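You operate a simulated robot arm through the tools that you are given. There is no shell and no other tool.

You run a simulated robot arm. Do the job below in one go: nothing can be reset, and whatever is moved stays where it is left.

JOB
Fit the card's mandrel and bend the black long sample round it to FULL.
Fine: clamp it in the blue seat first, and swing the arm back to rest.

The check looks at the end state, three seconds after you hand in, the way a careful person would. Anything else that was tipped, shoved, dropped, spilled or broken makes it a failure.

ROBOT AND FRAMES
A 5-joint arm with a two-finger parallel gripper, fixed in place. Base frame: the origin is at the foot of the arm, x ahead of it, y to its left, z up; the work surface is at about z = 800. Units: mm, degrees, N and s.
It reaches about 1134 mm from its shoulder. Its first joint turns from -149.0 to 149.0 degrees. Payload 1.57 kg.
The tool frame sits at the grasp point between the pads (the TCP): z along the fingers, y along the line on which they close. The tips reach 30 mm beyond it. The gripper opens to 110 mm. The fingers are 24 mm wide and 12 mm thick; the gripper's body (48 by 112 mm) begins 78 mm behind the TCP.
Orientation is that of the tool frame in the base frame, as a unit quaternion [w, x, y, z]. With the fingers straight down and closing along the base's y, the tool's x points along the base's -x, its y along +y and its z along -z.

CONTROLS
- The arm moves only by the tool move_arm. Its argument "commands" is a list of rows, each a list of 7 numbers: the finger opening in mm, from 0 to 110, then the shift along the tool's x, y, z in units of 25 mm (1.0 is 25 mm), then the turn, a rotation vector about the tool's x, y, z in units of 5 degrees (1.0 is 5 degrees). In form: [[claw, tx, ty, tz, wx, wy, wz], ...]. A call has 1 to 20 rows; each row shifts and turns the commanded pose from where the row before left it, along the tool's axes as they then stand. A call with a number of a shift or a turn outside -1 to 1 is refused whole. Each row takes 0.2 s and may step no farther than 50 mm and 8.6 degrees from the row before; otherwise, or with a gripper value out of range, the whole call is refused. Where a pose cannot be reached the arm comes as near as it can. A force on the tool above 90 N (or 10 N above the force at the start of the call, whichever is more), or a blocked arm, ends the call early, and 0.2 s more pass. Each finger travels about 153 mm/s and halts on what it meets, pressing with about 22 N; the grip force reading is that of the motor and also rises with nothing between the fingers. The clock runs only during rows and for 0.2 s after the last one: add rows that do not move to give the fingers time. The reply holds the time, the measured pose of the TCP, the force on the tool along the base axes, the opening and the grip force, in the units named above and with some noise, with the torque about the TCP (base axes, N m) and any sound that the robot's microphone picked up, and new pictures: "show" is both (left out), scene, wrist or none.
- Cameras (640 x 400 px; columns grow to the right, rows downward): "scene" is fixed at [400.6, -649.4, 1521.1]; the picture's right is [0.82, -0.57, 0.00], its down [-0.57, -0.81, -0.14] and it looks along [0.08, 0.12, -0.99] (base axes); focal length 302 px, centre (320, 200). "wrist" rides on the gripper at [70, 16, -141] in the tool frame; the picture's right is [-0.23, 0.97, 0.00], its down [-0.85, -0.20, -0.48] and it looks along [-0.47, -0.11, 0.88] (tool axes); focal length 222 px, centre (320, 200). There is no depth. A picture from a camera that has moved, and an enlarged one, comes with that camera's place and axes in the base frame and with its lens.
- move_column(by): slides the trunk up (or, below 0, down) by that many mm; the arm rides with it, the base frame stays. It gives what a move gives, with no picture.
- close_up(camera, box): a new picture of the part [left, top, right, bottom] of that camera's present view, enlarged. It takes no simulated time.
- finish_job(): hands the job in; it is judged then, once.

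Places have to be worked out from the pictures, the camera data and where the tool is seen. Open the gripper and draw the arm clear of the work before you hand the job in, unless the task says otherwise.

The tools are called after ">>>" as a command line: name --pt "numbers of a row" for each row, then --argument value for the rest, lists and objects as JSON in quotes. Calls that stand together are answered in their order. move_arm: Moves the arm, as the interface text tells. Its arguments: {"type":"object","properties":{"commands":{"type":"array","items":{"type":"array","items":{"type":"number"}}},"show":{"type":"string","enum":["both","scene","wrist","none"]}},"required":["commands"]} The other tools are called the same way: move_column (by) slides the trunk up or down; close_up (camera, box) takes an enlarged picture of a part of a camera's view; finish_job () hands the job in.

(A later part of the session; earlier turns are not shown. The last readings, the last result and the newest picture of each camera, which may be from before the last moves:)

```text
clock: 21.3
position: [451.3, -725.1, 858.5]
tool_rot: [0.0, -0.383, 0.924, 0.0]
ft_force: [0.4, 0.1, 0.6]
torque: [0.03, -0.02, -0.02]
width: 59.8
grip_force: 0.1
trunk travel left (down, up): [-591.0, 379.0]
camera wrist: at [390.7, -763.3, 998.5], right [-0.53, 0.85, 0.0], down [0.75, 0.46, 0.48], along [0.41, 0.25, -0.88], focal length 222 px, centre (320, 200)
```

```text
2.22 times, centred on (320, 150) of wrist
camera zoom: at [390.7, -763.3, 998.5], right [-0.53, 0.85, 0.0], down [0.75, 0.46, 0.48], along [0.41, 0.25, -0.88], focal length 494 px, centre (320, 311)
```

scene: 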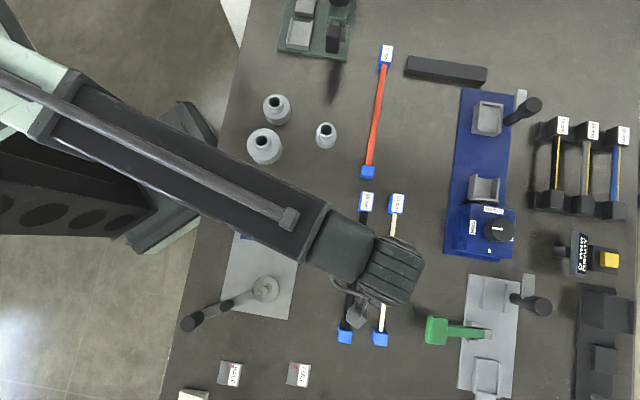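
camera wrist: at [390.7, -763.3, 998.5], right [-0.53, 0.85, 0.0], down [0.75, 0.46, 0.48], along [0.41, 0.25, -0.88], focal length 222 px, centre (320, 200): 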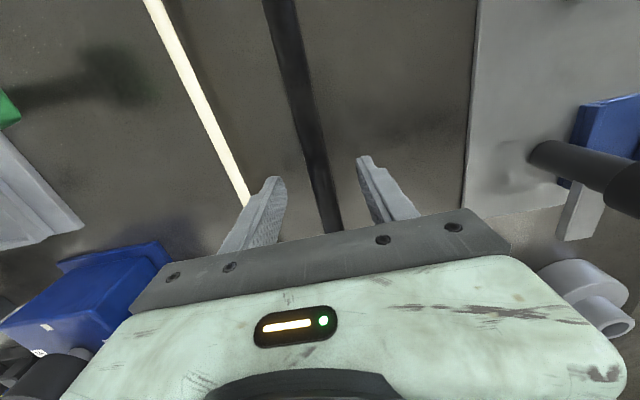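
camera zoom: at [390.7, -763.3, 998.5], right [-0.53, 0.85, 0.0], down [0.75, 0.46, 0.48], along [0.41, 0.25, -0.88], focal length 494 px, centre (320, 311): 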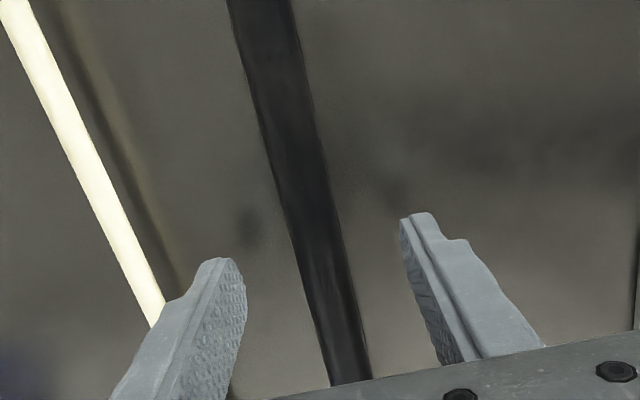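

The fingers straddle the rod with clear gaps. I go down the last 21.5 mm and close on the rod.

>>> move_column --by -21.5

>>> move_arm --pt "40 0 0 0 0 0 0" --pt "26 0 0 0 0 0 0" --pt "12 0 0 0 0 0 0" --pt "8 0 0 0 0 0 0" --pt "8 0 0 0 0 0 0" --pt "8 0 0 0 0 0 0" --show "both"

```text
clock: 21.9
position: [450.6, -725.0, 835.5]
tool_rot: [0.001, -0.382, 0.924, 0.0]
ft_force: [-0.9, 0.6, -0.4]
torque: [0.02, 0.03, 0.0]
width: 60.2
grip_force: 0.1
trunk travel left (down, up): [-569.0, 401.0]
```

```text
clock: 23.4
position: [450.8, -725.5, 835.8]
tool_rot: [0.001, -0.383, 0.924, 0.0]
ft_force: [-0.1, -1.0, 0.9]
torque: [0.01, -0.02, -0.05]
width: 18.6
grip_force: 22.0
trunk travel left (down, up): [-569.0, 401.0]
camera wrist: at [390.7, -763.3, 977.0], right [-0.53, 0.85, 0.0], down [0.75, 0.46, 0.48], along [0.41, 0.25, -0.88], focal length 222 px, centre (320, 200)
```

scene: 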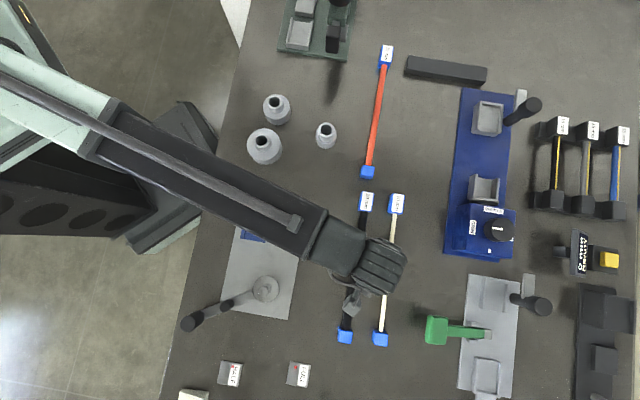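
wrist: 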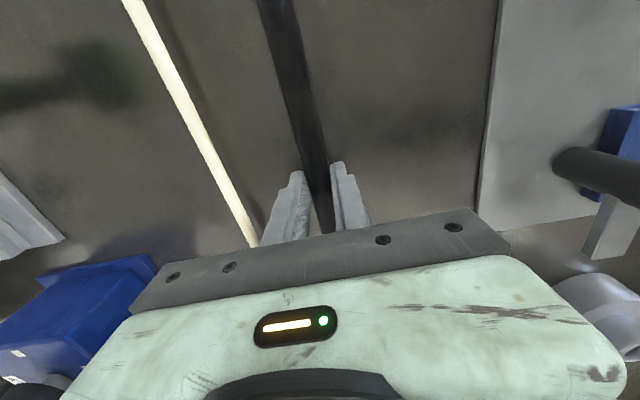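

The rod is held at width 18.6 mm with 22 N. I lift it by 20 mm first to check that it hangs level.

>>> move_column --by 20

>>> move_arm --pt "8 0 0 0 0 0 0" --pt "8 0 0 0 0 0 0" --show "both"

>>> close_up --camera "scene" --box '[310, 170, 430, 360]'

```text
clock: 24.0
position: [452.2, -725.0, 857.1]
tool_rot: [0.001, -0.382, 0.924, 0.0]
ft_force: [-0.7, 0.0, -1.5]
torque: [-0.02, 0.0, -0.01]
width: 19.0
grip_force: 21.8
trunk travel left (down, up): [-589.0, 381.0]
```

```text
clock: 24.6
position: [451.5, -725.1, 856.0]
tool_rot: [0.001, -0.382, 0.924, 0.0]
ft_force: [-0.2, 0.0, -1.3]
torque: [-0.01, 0.04, -0.02]
width: 18.7
grip_force: 22.1
trunk travel left (down, up): [-589.0, 381.0]
camera wrist: at [390.7, -763.3, 996.9], right [-0.53, 0.85, 0.0], down [0.75, 0.46, 0.48], along [0.41, 0.25, -0.88], focal length 222 px, centre (320, 200)
```

scene: 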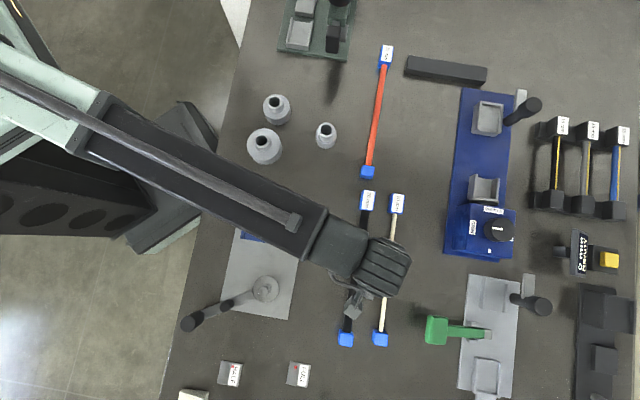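
wrist: 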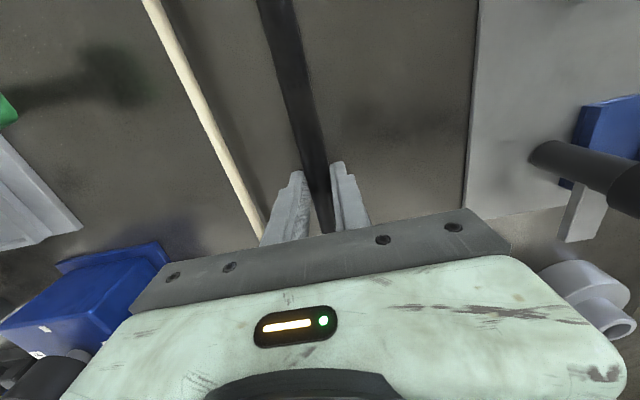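

```text
2.11 times, centred on (370, 265) of scene
camera zoom: at [400.6, -649.4, 1521.1], right [0.82, -0.57, 0.0], down [-0.57, -0.81, -0.14], along [0.08, 0.12, -0.99], focal length 637 px, centre (215, 63)
```

zoom: 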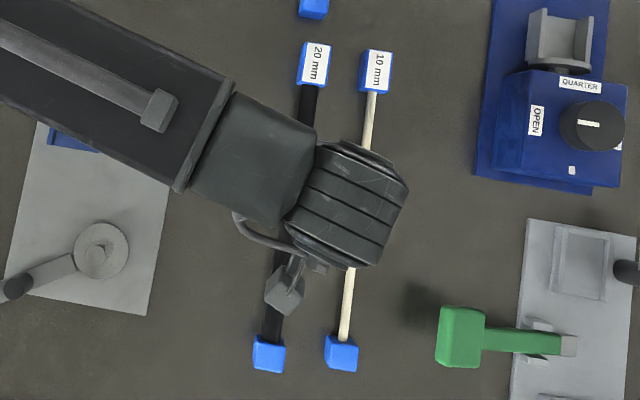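

The sample (about 1.3 N) hangs level. I lift it well clear of the 920 mm knob and carry it over to the bender, TCP target about (206,-626).

>>> move_column --by 130

>>> move_arm --pt "8 0.4144 0.9733 0 0 0 0" --pt "8 0.4144 0.9733 0 0 0 0" --pt "8 0.4144 0.9733 0 0 0 0" --pt "8 0.4144 0.9733 0 0 0 0" --pt "8 0.4144 0.9733 0 0 0 0" --pt "8 0.4144 0.9733 0 0 0 0" --pt "8 0.4144 0.9733 0 0 0 0" --pt "8 0.4144 0.9733 0 0 0 0" --pt "8 0.4144 0.9733 0 0 0 0" --pt "8 0.4144 0.9733 0 0 0 0" --pt "8 0 0 0 0 0 0" --show "both"

```text
clock: 26.2
position: [450.6, -726.3, 986.5]
tool_rot: [-0.001, -0.383, 0.924, 0.0]
ft_force: [0.5, -0.9, -1.0]
torque: [-0.02, -0.01, 0.0]
width: 18.9
grip_force: 22.4
trunk travel left (down, up): [-719.0, 251.0]
```

```text
clock: 28.6
position: [206.0, -626.7, 985.8]
tool_rot: [-0.001, -0.383, 0.924, 0.0]
ft_force: [-0.5, -0.4, -1.4]
torque: [0.01, -0.02, -0.02]
width: 19.0
grip_force: 21.9
trunk travel left (down, up): [-719.0, 251.0]
camera wrist: at [145.3, -664.5, 1127.0], right [-0.53, 0.85, 0.0], down [0.75, 0.46, 0.48], along [0.41, 0.25, -0.88], focal length 222 px, centre (320, 200)
```

scene: 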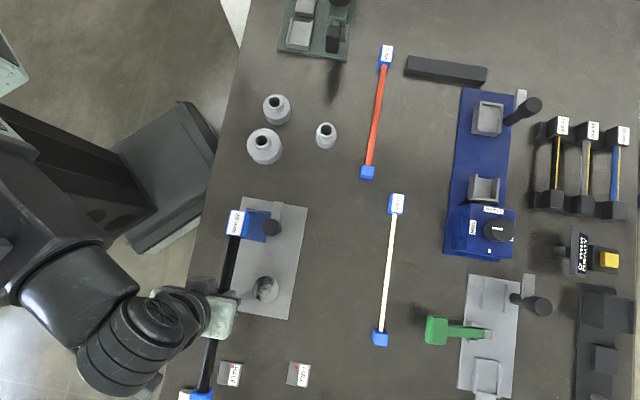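
wrist: 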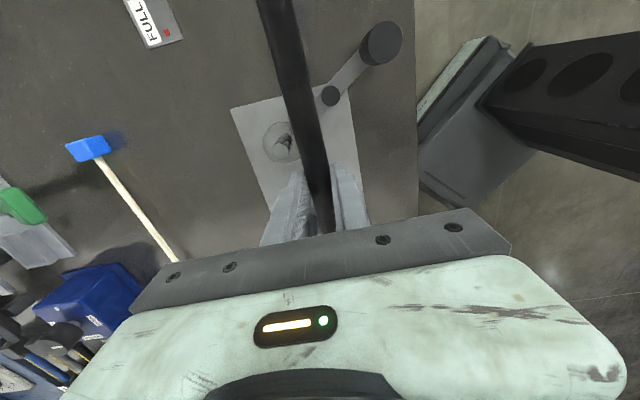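

The sample is above the bender. I take close-ups to measure where the block sits relative to the seat.

>>> close_up --camera "scene" --box '[215, 195, 295, 245]'

>>> close_up --camera "scene" --box '[175, 350, 255, 400]'

>>> close_up --camera "wrist" --box '[220, 0, 420, 220]'

```text
8.00 times, centred on (255, 220) of scene
camera zoom: at [400.6, -649.4, 1521.1], right [0.82, -0.57, 0.0], down [-0.57, -0.81, -0.14], along [0.08, 0.12, -0.99], focal length 2419 px, centre (840, 40)
```

zoom: 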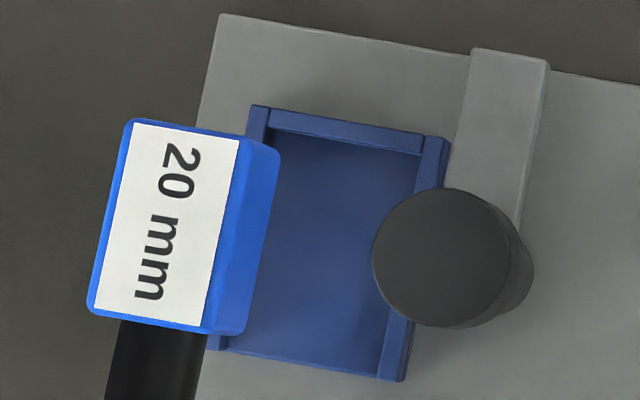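

```text
8.00 times, centred on (215, 375) of scene
camera zoom: at [400.6, -649.4, 1521.1], right [0.82, -0.57, 0.0], down [-0.57, -0.81, -0.14], along [0.08, 0.12, -0.99], focal length 2419 px, centre (1160, -1200)
```

zoom: 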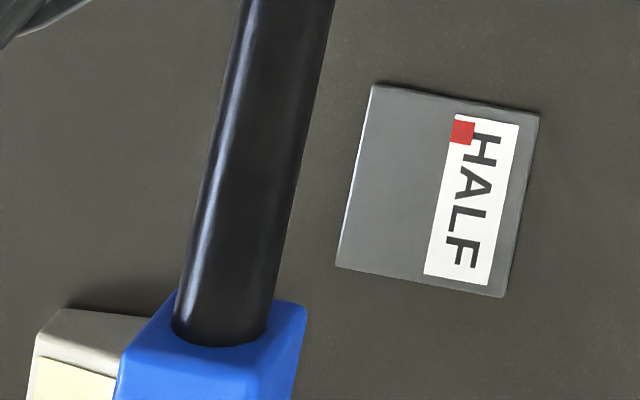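

```text
1.82 times, centred on (320, 110) of wrist
camera zoom: at [145.3, -664.5, 1127.0], right [-0.53, 0.85, 0.0], down [0.75, 0.46, 0.48], along [0.41, 0.25, -0.88], focal length 404 px, centre (320, 364)
```

zoom: 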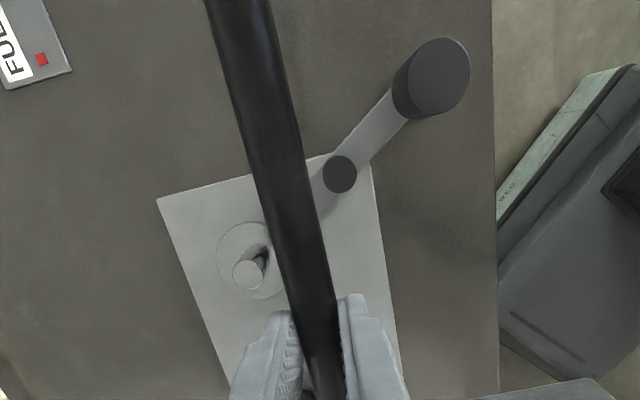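

Block centre is about (296.6,-535), rod at 52.3 mm from the pivot axis, aligned to 45°: right between mandrel (needs ≥50) and roller (≤54.5). I nudge 2 mm toward the seat's back and lower to just above the walls.

>>> move_arm --pt "8 -0.08 0 0 0 0 0" --pt "8 0 0 0 0 0 0" --show "none"

>>> move_column --by -100

>>> move_column --by -28

>>> move_arm --pt "8 0 0 0 0 0 0" --show "both"

>>> close_up --camera "scene" --box '[215, 195, 295, 245]'

>>> close_up --camera "scene" --box '[175, 320, 265, 400]'

>>> close_up --camera "wrist" --box '[200, 0, 440, 220]'

```text
clock: 29.2
position: [206.4, -624.7, 986.6]
tool_rot: [0.001, -0.382, 0.924, 0.0]
ft_force: [0.2, -0.4, -1.0]
torque: [-0.02, -0.01, 0.02]
width: 19.1
grip_force: 21.8
trunk travel left (down, up): [-719.0, 251.0]
```

```text
clock: 30.5
position: [206.9, -625.5, 886.9]
tool_rot: [0.0, -0.382, 0.924, 0.0]
ft_force: [0.3, -0.6, -0.9]
torque: [-0.05, 0.0, 0.0]
width: 18.8
grip_force: 21.8
trunk travel left (down, up): [-619.0, 351.0]
```

```text
clock: 31.3
position: [206.3, -624.8, 857.9]
tool_rot: [0.001, -0.383, 0.924, 0.0]
ft_force: [-0.3, 0.2, -1.1]
torque: [-0.03, -0.02, 0.02]
width: 18.7
grip_force: 21.5
trunk travel left (down, up): [-591.0, 379.0]
```

```text
clock: 31.7
position: [207.5, -624.7, 858.0]
tool_rot: [0.0, -0.383, 0.924, 0.0]
ft_force: [-0.3, -0.1, -0.6]
torque: [0.01, 0.02, 0.03]
width: 19.3
grip_force: 21.9
trunk travel left (down, up): [-591.0, 379.0]
camera wrist: at [146.9, -663.1, 999.0], right [-0.53, 0.85, 0.0], down [0.75, 0.46, 0.48], along [0.41, 0.25, -0.88], focal length 222 px, centre (320, 200)
```

scene: 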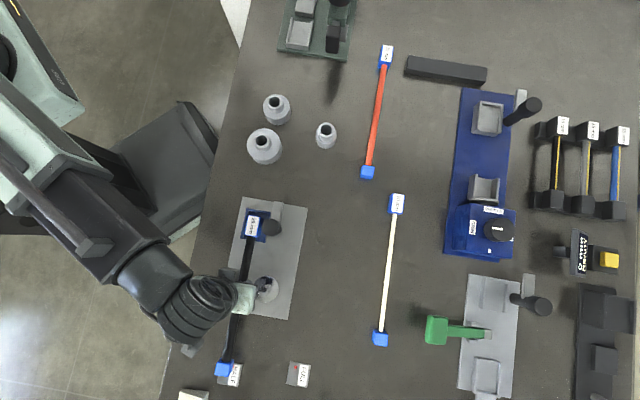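
wrist: 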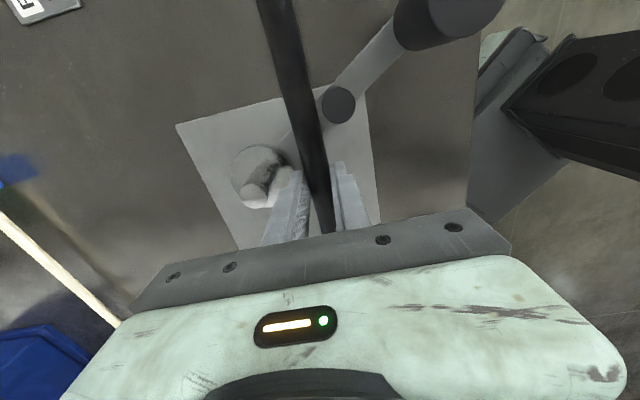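

```text
8.00 times, centred on (255, 220) of scene
camera zoom: at [400.6, -649.4, 1521.1], right [0.82, -0.57, 0.0], down [-0.57, -0.81, -0.14], along [0.08, 0.12, -0.99], focal length 2419 px, centre (840, 40)
```

zoom: 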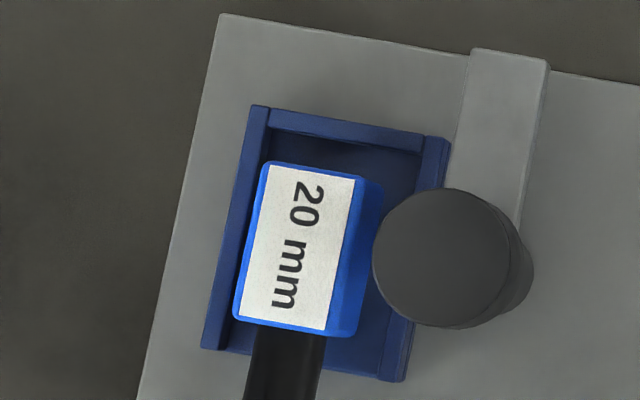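

```text
5.00 times, centred on (220, 360) of scene
camera zoom: at [400.6, -649.4, 1521.1], right [0.82, -0.57, 0.0], down [-0.57, -0.81, -0.14], along [0.08, 0.12, -0.99], focal length 1512 px, centre (820, -600)
```

zoom: 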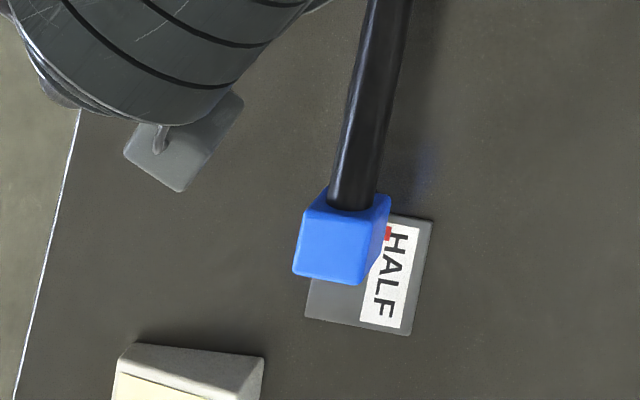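

```text
1.82 times, centred on (320, 110) of wrist
camera zoom: at [146.9, -663.1, 999.0], right [-0.53, 0.85, 0.0], down [0.75, 0.46, 0.48], along [0.41, 0.25, -0.88], focal length 404 px, centre (320, 364)
```

zoom: 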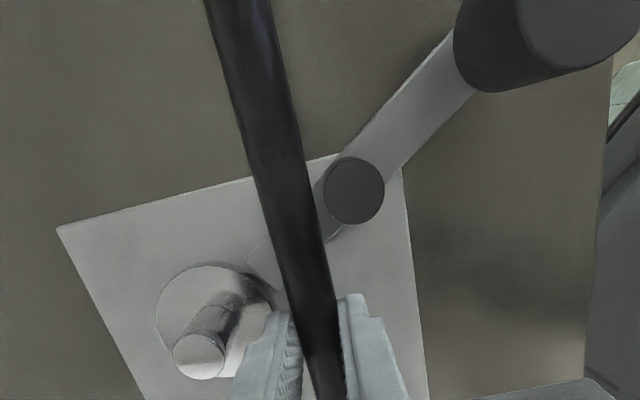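

Block is centred over the seat at (298,-533). I lower gently in small steps watching the vertical force.

>>> move_column --by -8

>>> move_column --by -2

>>> move_column --by -2

```text
clock: 32.2
position: [207.1, -625.5, 851.0]
tool_rot: [0.0, -0.382, 0.924, 0.001]
ft_force: [-0.6, 0.7, -0.9]
torque: [-0.01, -0.01, 0.02]
width: 19.0
grip_force: 22.0
trunk travel left (down, up): [-583.0, 387.0]
```

```text
clock: 32.8
position: [207.3, -625.5, 847.3]
tool_rot: [0.001, -0.383, 0.924, 0.001]
ft_force: [-0.2, 0.1, -0.6]
torque: [0.12, -0.11, -0.05]
width: 19.2
grip_force: 21.9
trunk travel left (down, up): [-581.0, 389.0]
```

```text
clock: 33.3
position: [205.8, -625.2, 846.5]
tool_rot: [0.001, -0.383, 0.924, 0.0]
ft_force: [-1.0, -0.9, 3.0]
torque: [0.21, -0.24, -0.02]
width: 19.1
grip_force: 21.8
trunk travel left (down, up): [-579.0, 391.0]
```

The block has met the seat floor (about z=811; small lift force and torque). I open the fingers slightly to 30 mm to let the sample settle, and look.

>>> move_arm --pt "22 0 0 0 0 0 0" --pt "26 0 0 0 0 0 0" --pt "30 0 0 0 0 0 0" --pt "30 0 0 0 0 0 0" --pt "30 0 0 0 0 0 0" --show "both"

>>> close_up --camera "scene" --box '[215, 195, 295, 245]'

>>> close_up --camera "scene" --box '[175, 320, 265, 400]'

>>> close_up --camera "wrist" --box '[200, 0, 440, 220]'

```text
clock: 34.5
position: [207.6, -625.1, 846.5]
tool_rot: [0.0, -0.383, 0.924, 0.0]
ft_force: [-0.2, -0.4, -0.4]
torque: [0.01, 0.04, 0.0]
width: 30.0
grip_force: 0.1
trunk travel left (down, up): [-579.0, 391.0]
camera wrist: at [146.9, -663.0, 987.0], right [-0.53, 0.85, 0.0], down [0.75, 0.46, 0.48], along [0.41, 0.25, -0.88], focal length 222 px, centre (320, 200)
```

scene: 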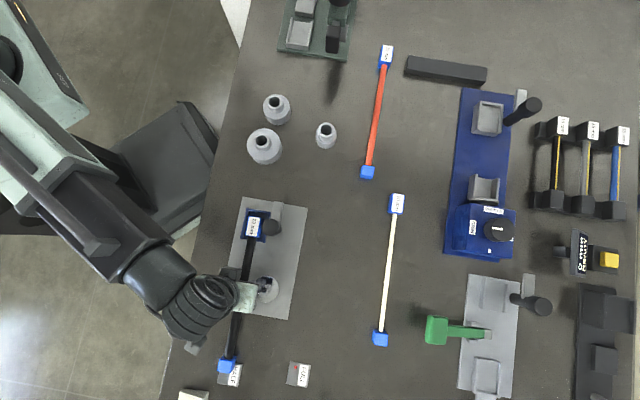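
wrist: 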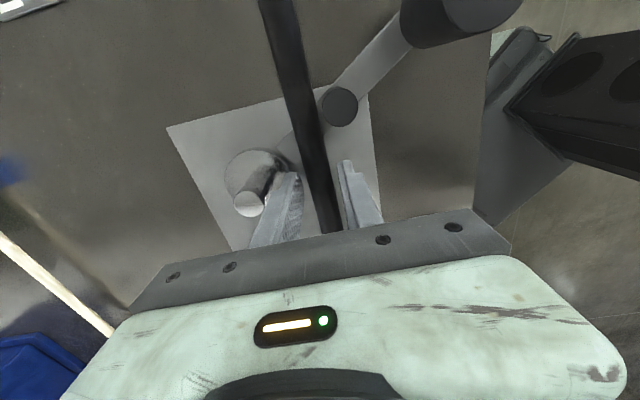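

```text
8.00 times, centred on (255, 220) of scene
camera zoom: at [400.6, -649.4, 1521.1], right [0.82, -0.57, 0.0], down [-0.57, -0.81, -0.14], along [0.08, 0.12, -0.99], focal length 2419 px, centre (840, 40)
```

zoom: 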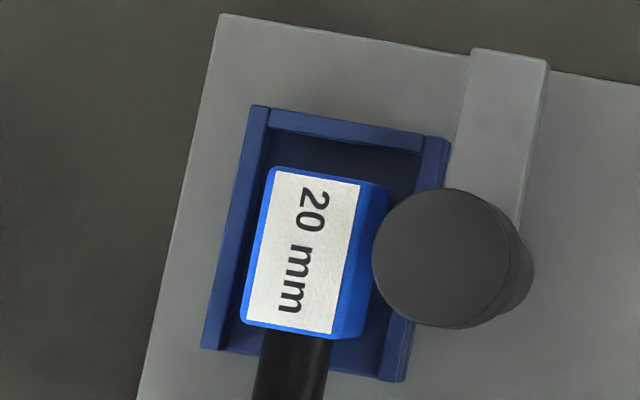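

```text
5.00 times, centred on (220, 360) of scene
camera zoom: at [400.6, -649.4, 1521.1], right [0.82, -0.57, 0.0], down [-0.57, -0.81, -0.14], along [0.08, 0.12, -0.99], focal length 1512 px, centre (820, -600)
```

zoom: 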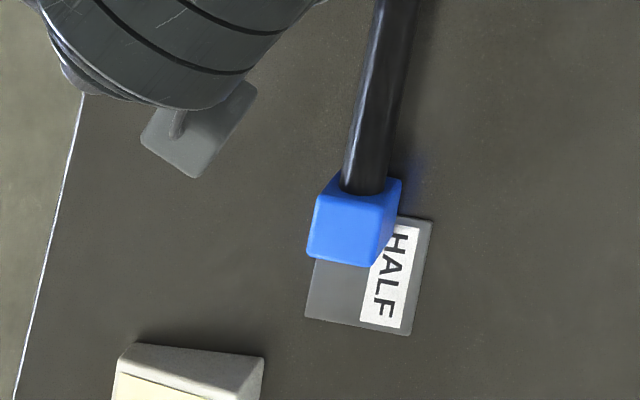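

```text
1.82 times, centred on (320, 110) of wrist
camera zoom: at [146.9, -663.0, 987.0], right [-0.53, 0.85, 0.0], down [0.75, 0.46, 0.48], along [0.41, 0.25, -0.88], focal length 404 px, centre (320, 364)
```

zoom: 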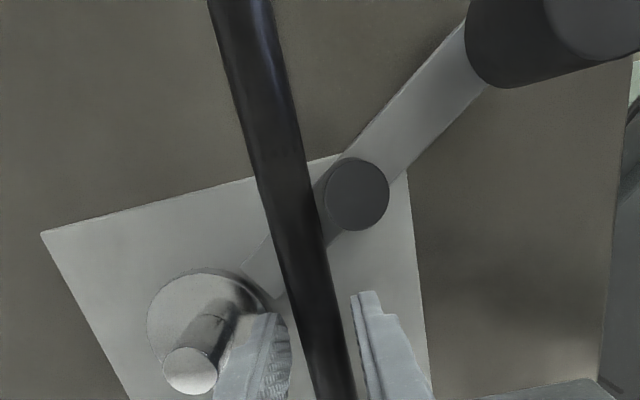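

The sample sits in the seat, still in line. The clamp knob axis triangulates to (335,-565), Ø36 mm, thick part z≈859–898, with the clamp bar pointing at 45°; it must be turned 90° counter-clockwise over the block. I rise and go over the knob.

>>> move_column --by 105

>>> move_arm --pt "60 -0.885 -0.319 0 0 0 0" --pt "60 -0.885 -0.319 0 0 0 0" --pt "60 -0.885 -0.319 0 0 0 0" --pt "60 -0.885 -0.319 0 0 0 0" --pt "60 -0.885 -0.319 0 0 0 0" --pt "60 -0.885 -0.319 0 0 0 0" --pt "60 0 0 0 0 0 0" --show "both"

>>> close_up --camera "wrist" --box '[200, 0, 460, 220]'

>>> close_up --camera "scene" --box '[170, 180, 330, 400]'

```text
clock: 35.8
position: [206.4, -623.7, 951.3]
tool_rot: [0.0, -0.383, 0.924, -0.001]
ft_force: [-0.1, -0.7, 0.9]
torque: [0.0, 0.04, 0.02]
width: 29.8
grip_force: 0.0
trunk travel left (down, up): [-684.0, 286.0]
```

```text
clock: 37.4
position: [337.1, -567.1, 950.5]
tool_rot: [0.0, -0.383, 0.924, -0.001]
ft_force: [-0.3, -1.2, 0.0]
torque: [-0.03, 0.02, -0.04]
width: 59.9
grip_force: 0.0
trunk travel left (down, up): [-684.0, 286.0]
camera wrist: at [277.1, -604.3, 1092.0], right [-0.53, 0.85, 0.0], down [0.75, 0.46, 0.48], along [0.41, 0.25, -0.88], focal length 222 px, centre (320, 200)
```

scene: 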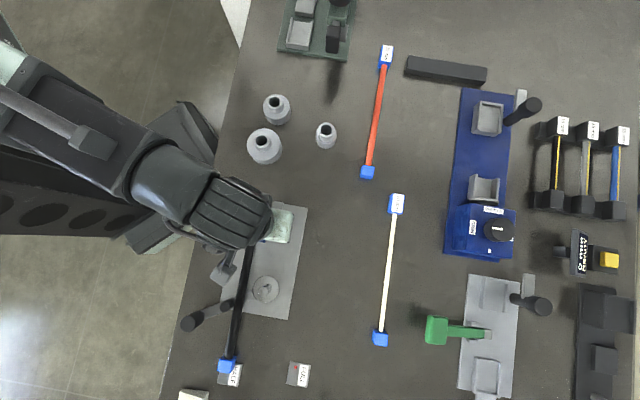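
wrist: 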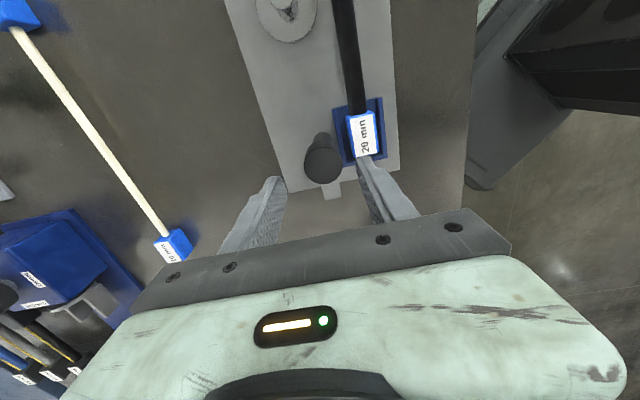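

```text
1.82 times, centred on (330, 110) of wrist
camera zoom: at [277.1, -604.3, 1092.0], right [-0.53, 0.85, 0.0], down [0.75, 0.46, 0.48], along [0.41, 0.25, -0.88], focal length 404 px, centre (302, 364)
```

zoom: 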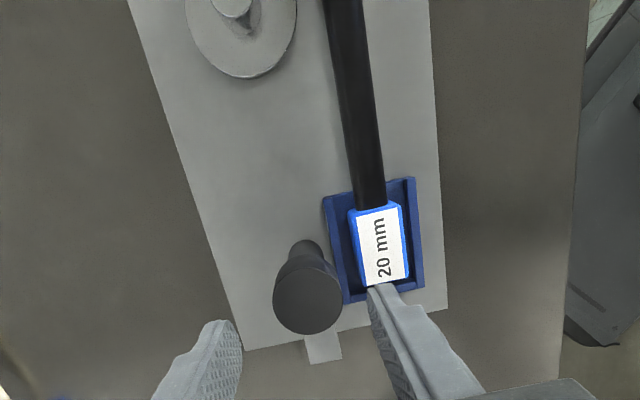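

```text
1.82 times, centred on (250, 290) of scene
camera zoom: at [400.6, -649.4, 1521.1], right [0.82, -0.57, 0.0], down [-0.57, -0.81, -0.14], along [0.08, 0.12, -0.99], focal length 550 px, centre (447, 36)
```

zoom: 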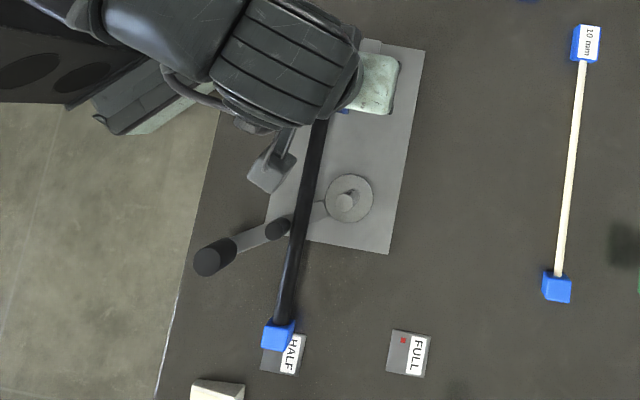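

The knob centre reads (334.8,-565.5); I correct by about 3 mm and lower so that the tips reach z≈863 around the knob's thick part.

>>> move_arm --pt "60 0.062 0.107 0 0 0 0" --pt "60 0 0 0 0 0 0" --show "none"

>>> move_column --by -58

>>> move_arm --pt "60 0 0 0 0 0 0" --show "wrist"

>>> close_up --camera "wrist" --box '[200, 50, 460, 240]'

```text
clock: 38.0
position: [332.6, -564.6, 951.4]
tool_rot: [0.0, -0.383, 0.924, 0.0]
ft_force: [0.9, -0.3, -0.7]
torque: [0.01, 0.0, -0.04]
width: 60.1
grip_force: 0.1
trunk travel left (down, up): [-684.0, 286.0]
```

```text
clock: 39.0
position: [333.6, -564.4, 892.4]
tool_rot: [0.001, -0.383, 0.924, 0.0]
ft_force: [-0.4, 0.3, 0.2]
torque: [-0.01, -0.01, 0.01]
width: 59.9
grip_force: 0.2
trunk travel left (down, up): [-626.0, 344.0]
```

```text
clock: 39.4
position: [333.9, -565.0, 894.5]
tool_rot: [0.0, -0.383, 0.924, 0.0]
ft_force: [-0.5, 0.7, 0.7]
torque: [0.0, 0.01, 0.01]
width: 60.3
grip_force: 0.1
trunk travel left (down, up): [-626.0, 344.0]
camera wrist: at [273.0, -603.0, 1034.0], right [-0.53, 0.85, 0.0], down [0.75, 0.46, 0.48], along [0.41, 0.25, -0.88], focal length 222 px, centre (320, 200)
```

wrist: 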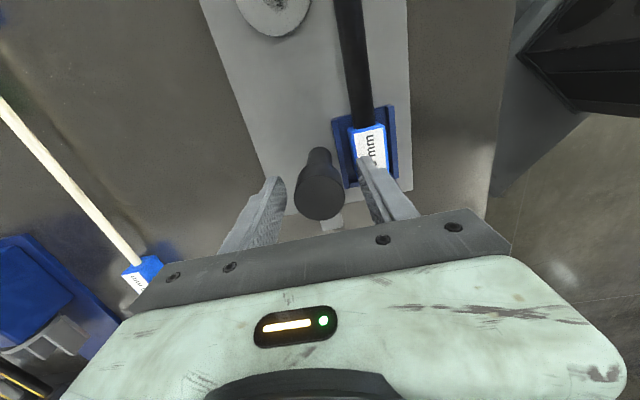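

```text
2.11 times, centred on (330, 145) of wrist
camera zoom: at [273.0, -603.0, 1034.0], right [-0.53, 0.85, 0.0], down [0.75, 0.46, 0.48], along [0.41, 0.25, -0.88], focal length 468 px, centre (299, 316)
```

zoom: 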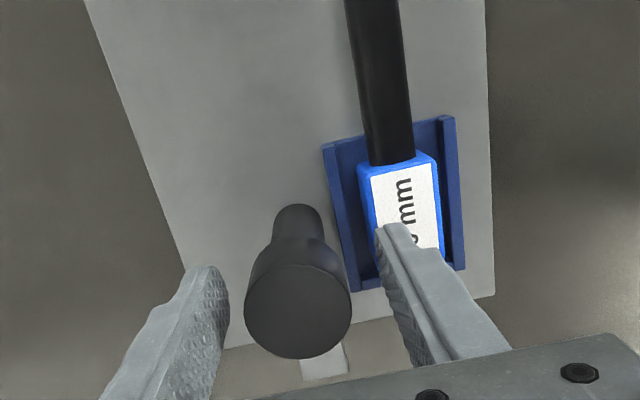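

The knob is centred between the fingers. I close on it.

>>> move_arm --pt "48 0 0 0 0 0 0" --pt "38 0 0 0 0 0 0" --pt "30 0 0 0 0 0 0" --pt "26 0 0 0 0 0 0" --pt "26 0 0 0 0 0 0" --show "none"

```text
clock: 40.6
position: [333.9, -565.4, 894.0]
tool_rot: [-0.001, -0.383, 0.924, 0.0]
ft_force: [7.1, -9.7, 8.9]
torque: [0.3, 0.15, -0.05]
width: 35.8
grip_force: 42.9
trunk travel left (down, up): [-626.0, 344.0]
```

Gripped at 35.8 mm. I turn the knob counter-clockwise by 20° as a first test.

>>> move_arm --pt "26 0 -0.02 0 0 0 -0.6" --pt "26 0 0 0 0 0 -0.8" --pt "26 0 0 0 0 0 -0.8" --pt "26 0 0 0 0 0 -0.8" --pt "26 0 0 0 0 0 -0.8" --pt "26 0 0 0 0 0 0" --show "both"

>>> close_up --camera "wrist" --box '[200, 50, 460, 240]'

```text
clock: 42.0
position: [334.4, -565.9, 894.0]
tool_rot: [0.0, -0.53, 0.848, 0.0]
ft_force: [10.3, -15.2, 17.6]
torque: [0.55, 0.37, 0.03]
width: 36.1
grip_force: 42.2
trunk travel left (down, up): [-626.0, 344.0]
camera wrist: at [289.5, -621.5, 1033.9], right [-0.78, 0.63, 0.0], down [0.55, 0.68, 0.48], along [0.3, 0.37, -0.88], focal length 222 px, centre (320, 200)
```

scene: 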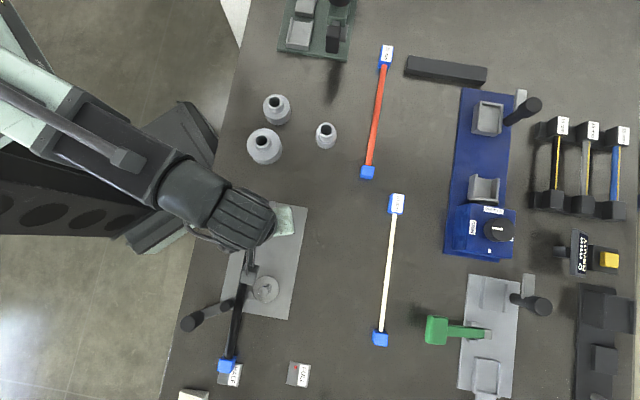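
wrist: 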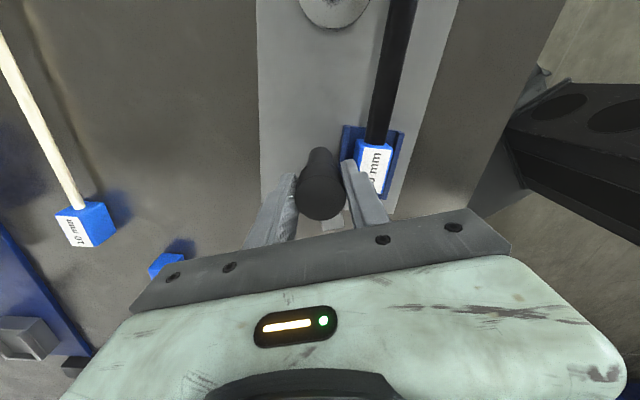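

```text
2.11 times, centred on (330, 145) of wrist
camera zoom: at [289.5, -621.5, 1033.9], right [-0.78, 0.63, 0.0], down [0.55, 0.68, 0.48], along [0.3, 0.37, -0.88], focal length 468 px, centre (299, 316)
```

zoom: 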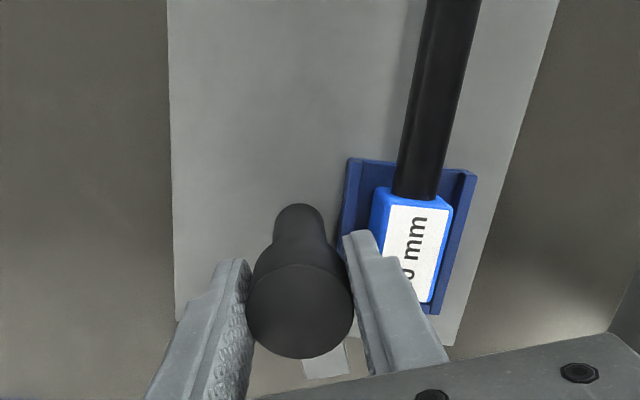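

The bar turns together with the tool (it keeps its place in the rotated wrist image). I keep turning, with a small shift to relieve the side force.

>>> move_arm --pt "26 0.02 -0.032 0 0 0 -0.8" --pt "26 0 0 0 0 0 -0.8" --pt "26 0 0 0 0 0 -0.8" --pt "26 0 0 0 0 0 -0.8" --pt "26 0 0 0 0 0 -0.8" --pt "26 0 0 0 0 0 0" --show "wrist"

>>> close_up --camera "wrist" --box '[200, 50, 460, 240]'

```text
clock: 43.4
position: [334.1, -567.3, 893.1]
tool_rot: [-0.001, -0.669, 0.743, 0.0]
ft_force: [7.1, -8.5, 9.4]
torque: [-0.01, -0.49, 0.0]
width: 36.0
grip_force: 42.4
trunk travel left (down, up): [-626.0, 344.0]
camera wrist: at [311.8, -633.9, 1033.9], right [-0.94, 0.33, 0.0], down [0.29, 0.83, 0.48], along [0.16, 0.45, -0.88], focal length 222 px, centre (320, 200)
```

wrist: 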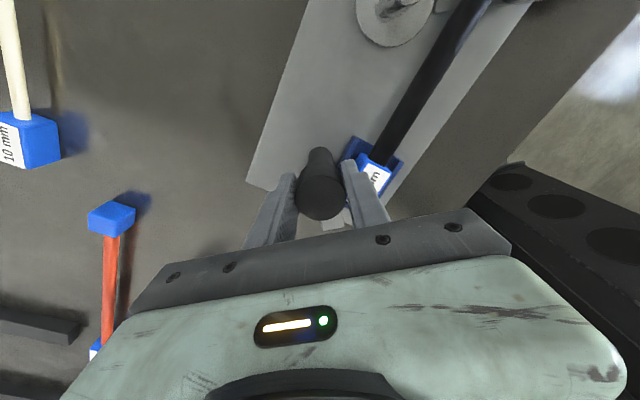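

```text
2.11 times, centred on (330, 145) of wrist
camera zoom: at [311.8, -633.9, 1033.9], right [-0.94, 0.33, 0.0], down [0.29, 0.83, 0.48], along [0.16, 0.45, -0.88], focal length 468 px, centre (299, 316)
```

zoom: 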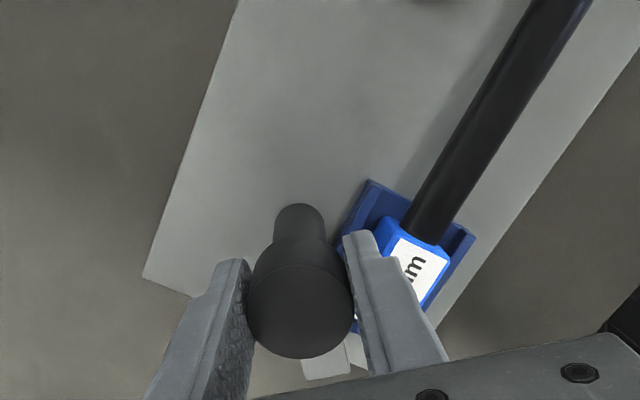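

The bar follows well. I continue turning.

>>> move_arm --pt "26 0 0 0 0 0 -0.8" --pt "26 0 0 0 0 0 -0.8" --pt "26 0 0 0 0 0 -0.8" --pt "26 0 0 0 0 0 -0.8" --pt "26 0 0 0 0 0 -0.8" --pt "26 0 0 0 0 0 0" --show "wrist"

>>> close_up --camera "wrist" --box '[200, 50, 460, 240]'

>>> close_up --camera "scene" --box '[215, 185, 315, 255]'

```text
clock: 44.8
position: [334.8, -566.4, 892.7]
tool_rot: [0.0, 0.788, -0.615, 0.0]
ft_force: [13.4, -1.8, 8.0]
torque: [-0.32, -0.48, -0.02]
width: 35.8
grip_force: 42.7
trunk travel left (down, up): [-626.0, 344.0]
camera wrist: at [336.9, -637.7, 1033.9], right [-1.0, -0.02, 0.0], down [-0.01, 0.88, 0.48], along [-0.01, 0.48, -0.88], focal length 222 px, centre (320, 200)
```

wrist: 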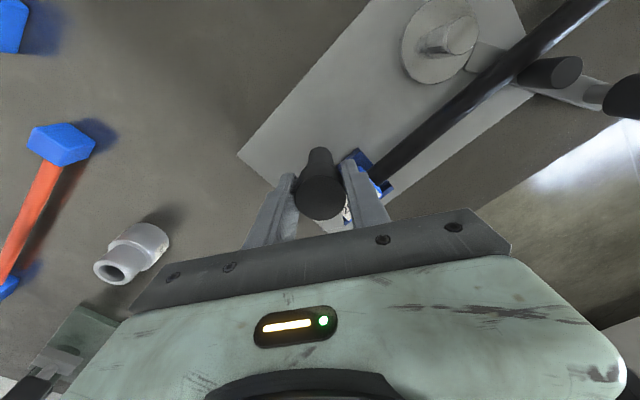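

```text
2.11 times, centred on (330, 145) of wrist
camera zoom: at [336.9, -637.7, 1033.9], right [-1.0, -0.02, 0.0], down [-0.01, 0.88, 0.48], along [-0.01, 0.48, -0.88], focal length 468 px, centre (299, 316)
```

zoom: 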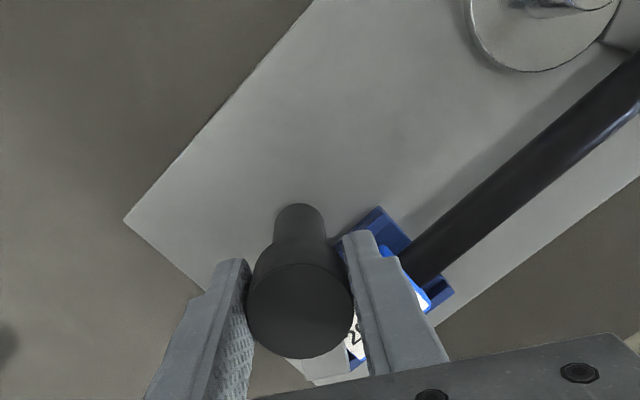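

```text
5.71 times, centred on (265, 220) of scene
camera zoom: at [400.6, -649.4, 1521.1], right [0.82, -0.57, 0.0], down [-0.57, -0.81, -0.14], along [0.08, 0.12, -0.99], focal length 1728 px, centre (634, 86)
```

zoom: 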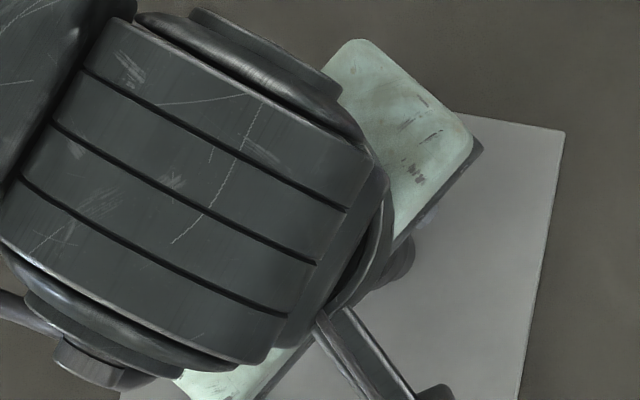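

Turned about 59°; the bar now nears the block. I continue 20° more.

>>> move_arm --pt "26 0 0 0 0 0 -0.8" --pt "26 0 0 0 0 0 -0.8" --pt "26 0 0 0 0 0 -0.8" --pt "26 0 0 0 0 0 -0.8" --pt "26 0 0 0 0 0 -0.8" --pt "26 0 0 0 0 0 0" --show "wrist"

>>> close_up --camera "wrist" --box '[200, 50, 460, 240]'

```text
clock: 46.2
position: [346.4, -558.9, 892.9]
tool_rot: [0.005, 0.823, -0.568, -0.002]
ft_force: [-38.8, -10.0, -11.6]
torque: [0.51, -0.38, -0.12]
width: 61.4
grip_force: 19.7
out of reach, approached as far as the arm can: row 2, 3, 4, 5
trunk travel left (down, up): [-626.0, 344.0]
camera wrist: at [358.3, -630.2, 1034.5], right [-0.99, -0.13, 0.01], down [-0.11, 0.87, 0.48], along [-0.07, 0.47, -0.88], focal length 222 px, centre (320, 200)
```

wrist: 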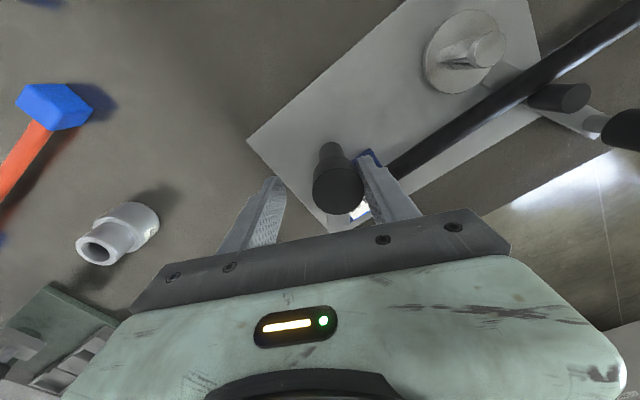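

```text
2.11 times, centred on (330, 145) of wrist
camera zoom: at [358.3, -630.2, 1034.5], right [-0.99, -0.13, 0.01], down [-0.11, 0.87, 0.48], along [-0.07, 0.47, -0.88], focal length 468 px, centre (299, 316)
```

zoom: 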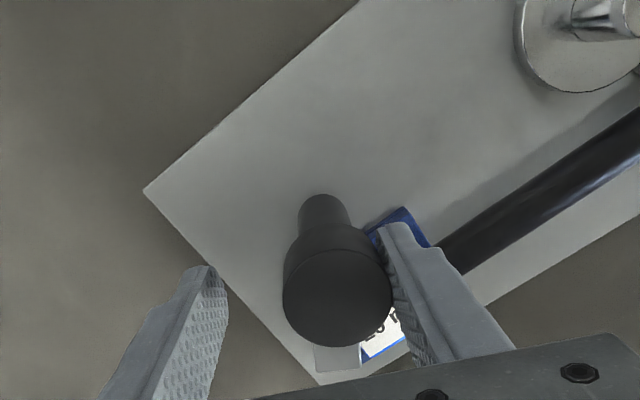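

The spin stopped at a joint limit (about 66° turned) and the tool was pushed 12 mm sideways, forcing the fingers open. I open the fingers to relieve this, re-centre over the knob and look.

>>> move_arm --pt "75 0 0 0 0 0 0" --pt "85 0 0 0 0 0 0" --pt "85 0 0 0 0 0 0" --show "none"

```text
clock: 47.0
position: [351.1, -556.9, 892.8]
tool_rot: [0.003, 0.824, -0.566, -0.002]
ft_force: [0.6, 0.5, -0.6]
torque: [0.0, 0.01, 0.01]
width: 85.3
grip_force: 0.1
trunk travel left (down, up): [-626.0, 344.0]
```

Force is relieved. I re-centre on the knob and spin the open fingers back 60° around it for a second bite.

>>> move_arm --pt "85 0.04 0.36 0 0 0 0" --pt "85 0.043 0.362 0 0 0 0" --pt "85 0 0 0 0 0 1" --pt "85 0 0 0 0 0 1" --pt "85 0 0 0 0 0 1" --pt "85 0 0 0 0 0 1" --pt "85 0 0 0 0 0 1" --pt "85 0 0 0 0 0 1" --pt "85 0 0 0 0 0 1" --pt "85 0 0 0 0 0 1" --pt "85 0 0 0 0 0 1" --pt "85 0 0 0 0 0 1" --pt "85 0 0 0 0 0 1" --pt "85 0 0 0 0 0 1" --pt "85 0 0 0 0 0 0" --show "both"

>>> close_up --camera "wrist" --box '[200, 50, 460, 240]'

```text
clock: 50.2
position: [345.0, -560.7, 892.7]
tool_rot: [-0.003, -0.43, 0.903, -0.001]
ft_force: [-0.5, -0.2, 0.1]
torque: [-0.04, 0.01, 0.0]
width: 85.1
grip_force: 0.0
out of reach, approached as far as the arm can: row 2
trunk travel left (down, up): [-626.0, 344.0]
camera wrist: at [289.2, -603.9, 1034.5], right [-0.61, 0.79, 0.0], down [0.7, 0.54, 0.47], along [0.37, 0.29, -0.88], focal length 222 px, centre (320, 200)
```

scene: 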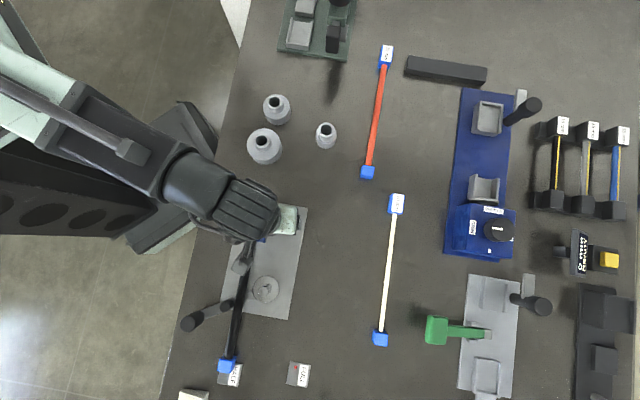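
wrist: 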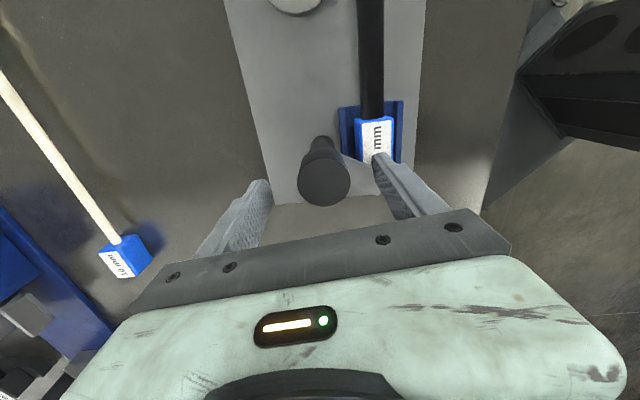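

```text
2.11 times, centred on (330, 145) of wrist
camera zoom: at [289.2, -603.9, 1034.5], right [-0.61, 0.79, 0.0], down [0.7, 0.54, 0.47], along [0.37, 0.29, -0.88], focal length 468 px, centre (299, 316)
```

zoom: 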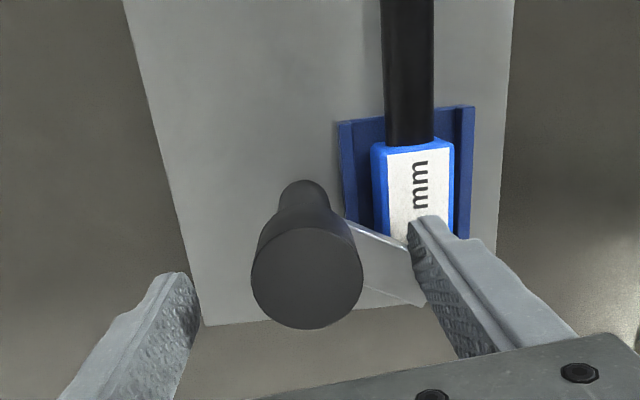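

The bar is now at about 110°, its tip just over the block's rear corner; about 25° remain. I re-centre on the knob (335.3,-565.2) and close again.

>>> move_arm --pt "85 0.39 0.19 0 0 0 0" --pt "85 0 0 0 0 0 0" --pt "60 0 0 0 0 0 0" --pt "45 0 0 0 0 0 0" --show "wrist"

>>> close_up --camera "wrist" --box '[200, 50, 460, 240]'

```text
clock: 51.2
position: [334.1, -563.3, 893.8]
tool_rot: [-0.004, -0.43, 0.903, -0.001]
ft_force: [1.2, 0.3, -0.6]
torque: [-0.02, -0.01, -0.02]
width: 44.8
grip_force: 0.0
trunk travel left (down, up): [-626.0, 344.0]
camera wrist: at [278.8, -608.4, 1034.5], right [-0.61, 0.79, 0.0], down [0.7, 0.54, 0.47], along [0.37, 0.29, -0.88], focal length 222 px, centre (320, 200)
```

wrist: 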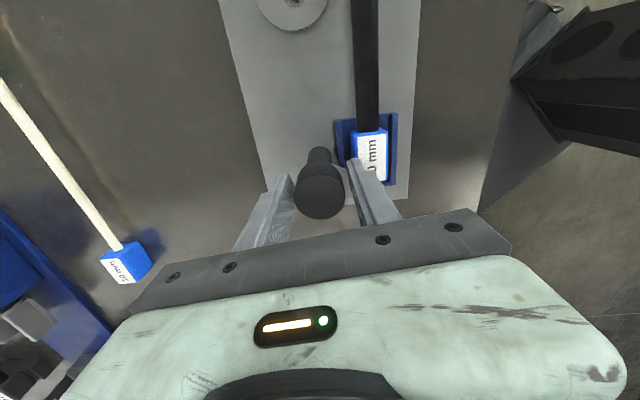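

```text
2.11 times, centred on (330, 145) of wrist
camera zoom: at [278.8, -608.4, 1034.5], right [-0.61, 0.79, 0.0], down [0.7, 0.54, 0.47], along [0.37, 0.29, -0.88], focal length 468 px, centre (299, 316)
```

zoom: 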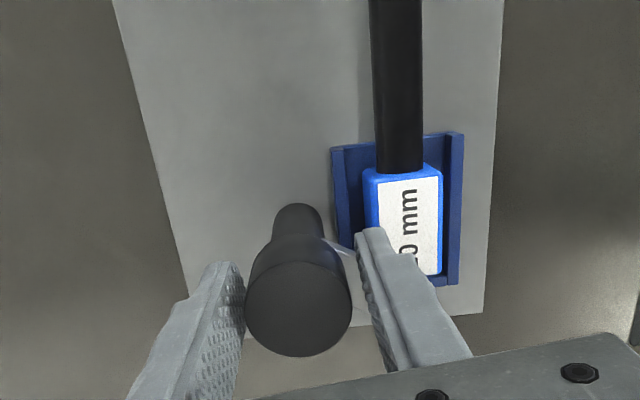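

The knob is slightly left of centre; I shift 1.5 mm, grip and turn the remaining part in small steps.

>>> move_arm --pt "45 0 -0.06 0 0 0 0" --pt "38 0 0 0 0 0 0" --pt "30 0 0 0 0 0 0" --pt "28 0 0 0 0 0 0" --pt "28 0 0 0 0 0 -0.8" --pt "28 0 0 0 0 0 -0.8" --pt "28 0 0 0 0 0 -0.8" --pt "28 0 0 0 0 0 0" --show "wrist"

>>> close_up --camera "wrist" --box '[200, 50, 460, 240]'

```text
clock: 53.0
position: [333.8, -565.2, 893.7]
tool_rot: [-0.003, -0.522, 0.853, 0.001]
ft_force: [-19.7, 19.9, -25.7]
torque: [-1.26, -0.22, 0.01]
width: 35.6
grip_force: 42.7
trunk travel left (down, up): [-626.0, 344.0]
camera wrist: at [290.0, -619.6, 1034.6], right [-0.76, 0.64, 0.0], down [0.57, 0.67, 0.47], along [0.3, 0.36, -0.88], focal length 222 px, centre (320, 200)
```

wrist: 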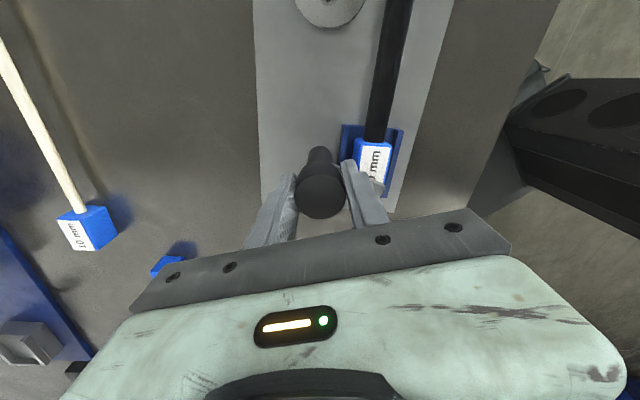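

```text
2.11 times, centred on (330, 145) of wrist
camera zoom: at [290.0, -619.6, 1034.6], right [-0.76, 0.64, 0.0], down [0.57, 0.67, 0.47], along [0.3, 0.36, -0.88], focal length 468 px, centre (299, 316)
```

zoom: 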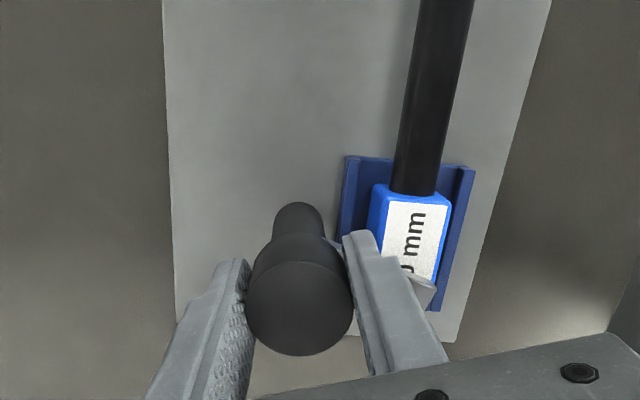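

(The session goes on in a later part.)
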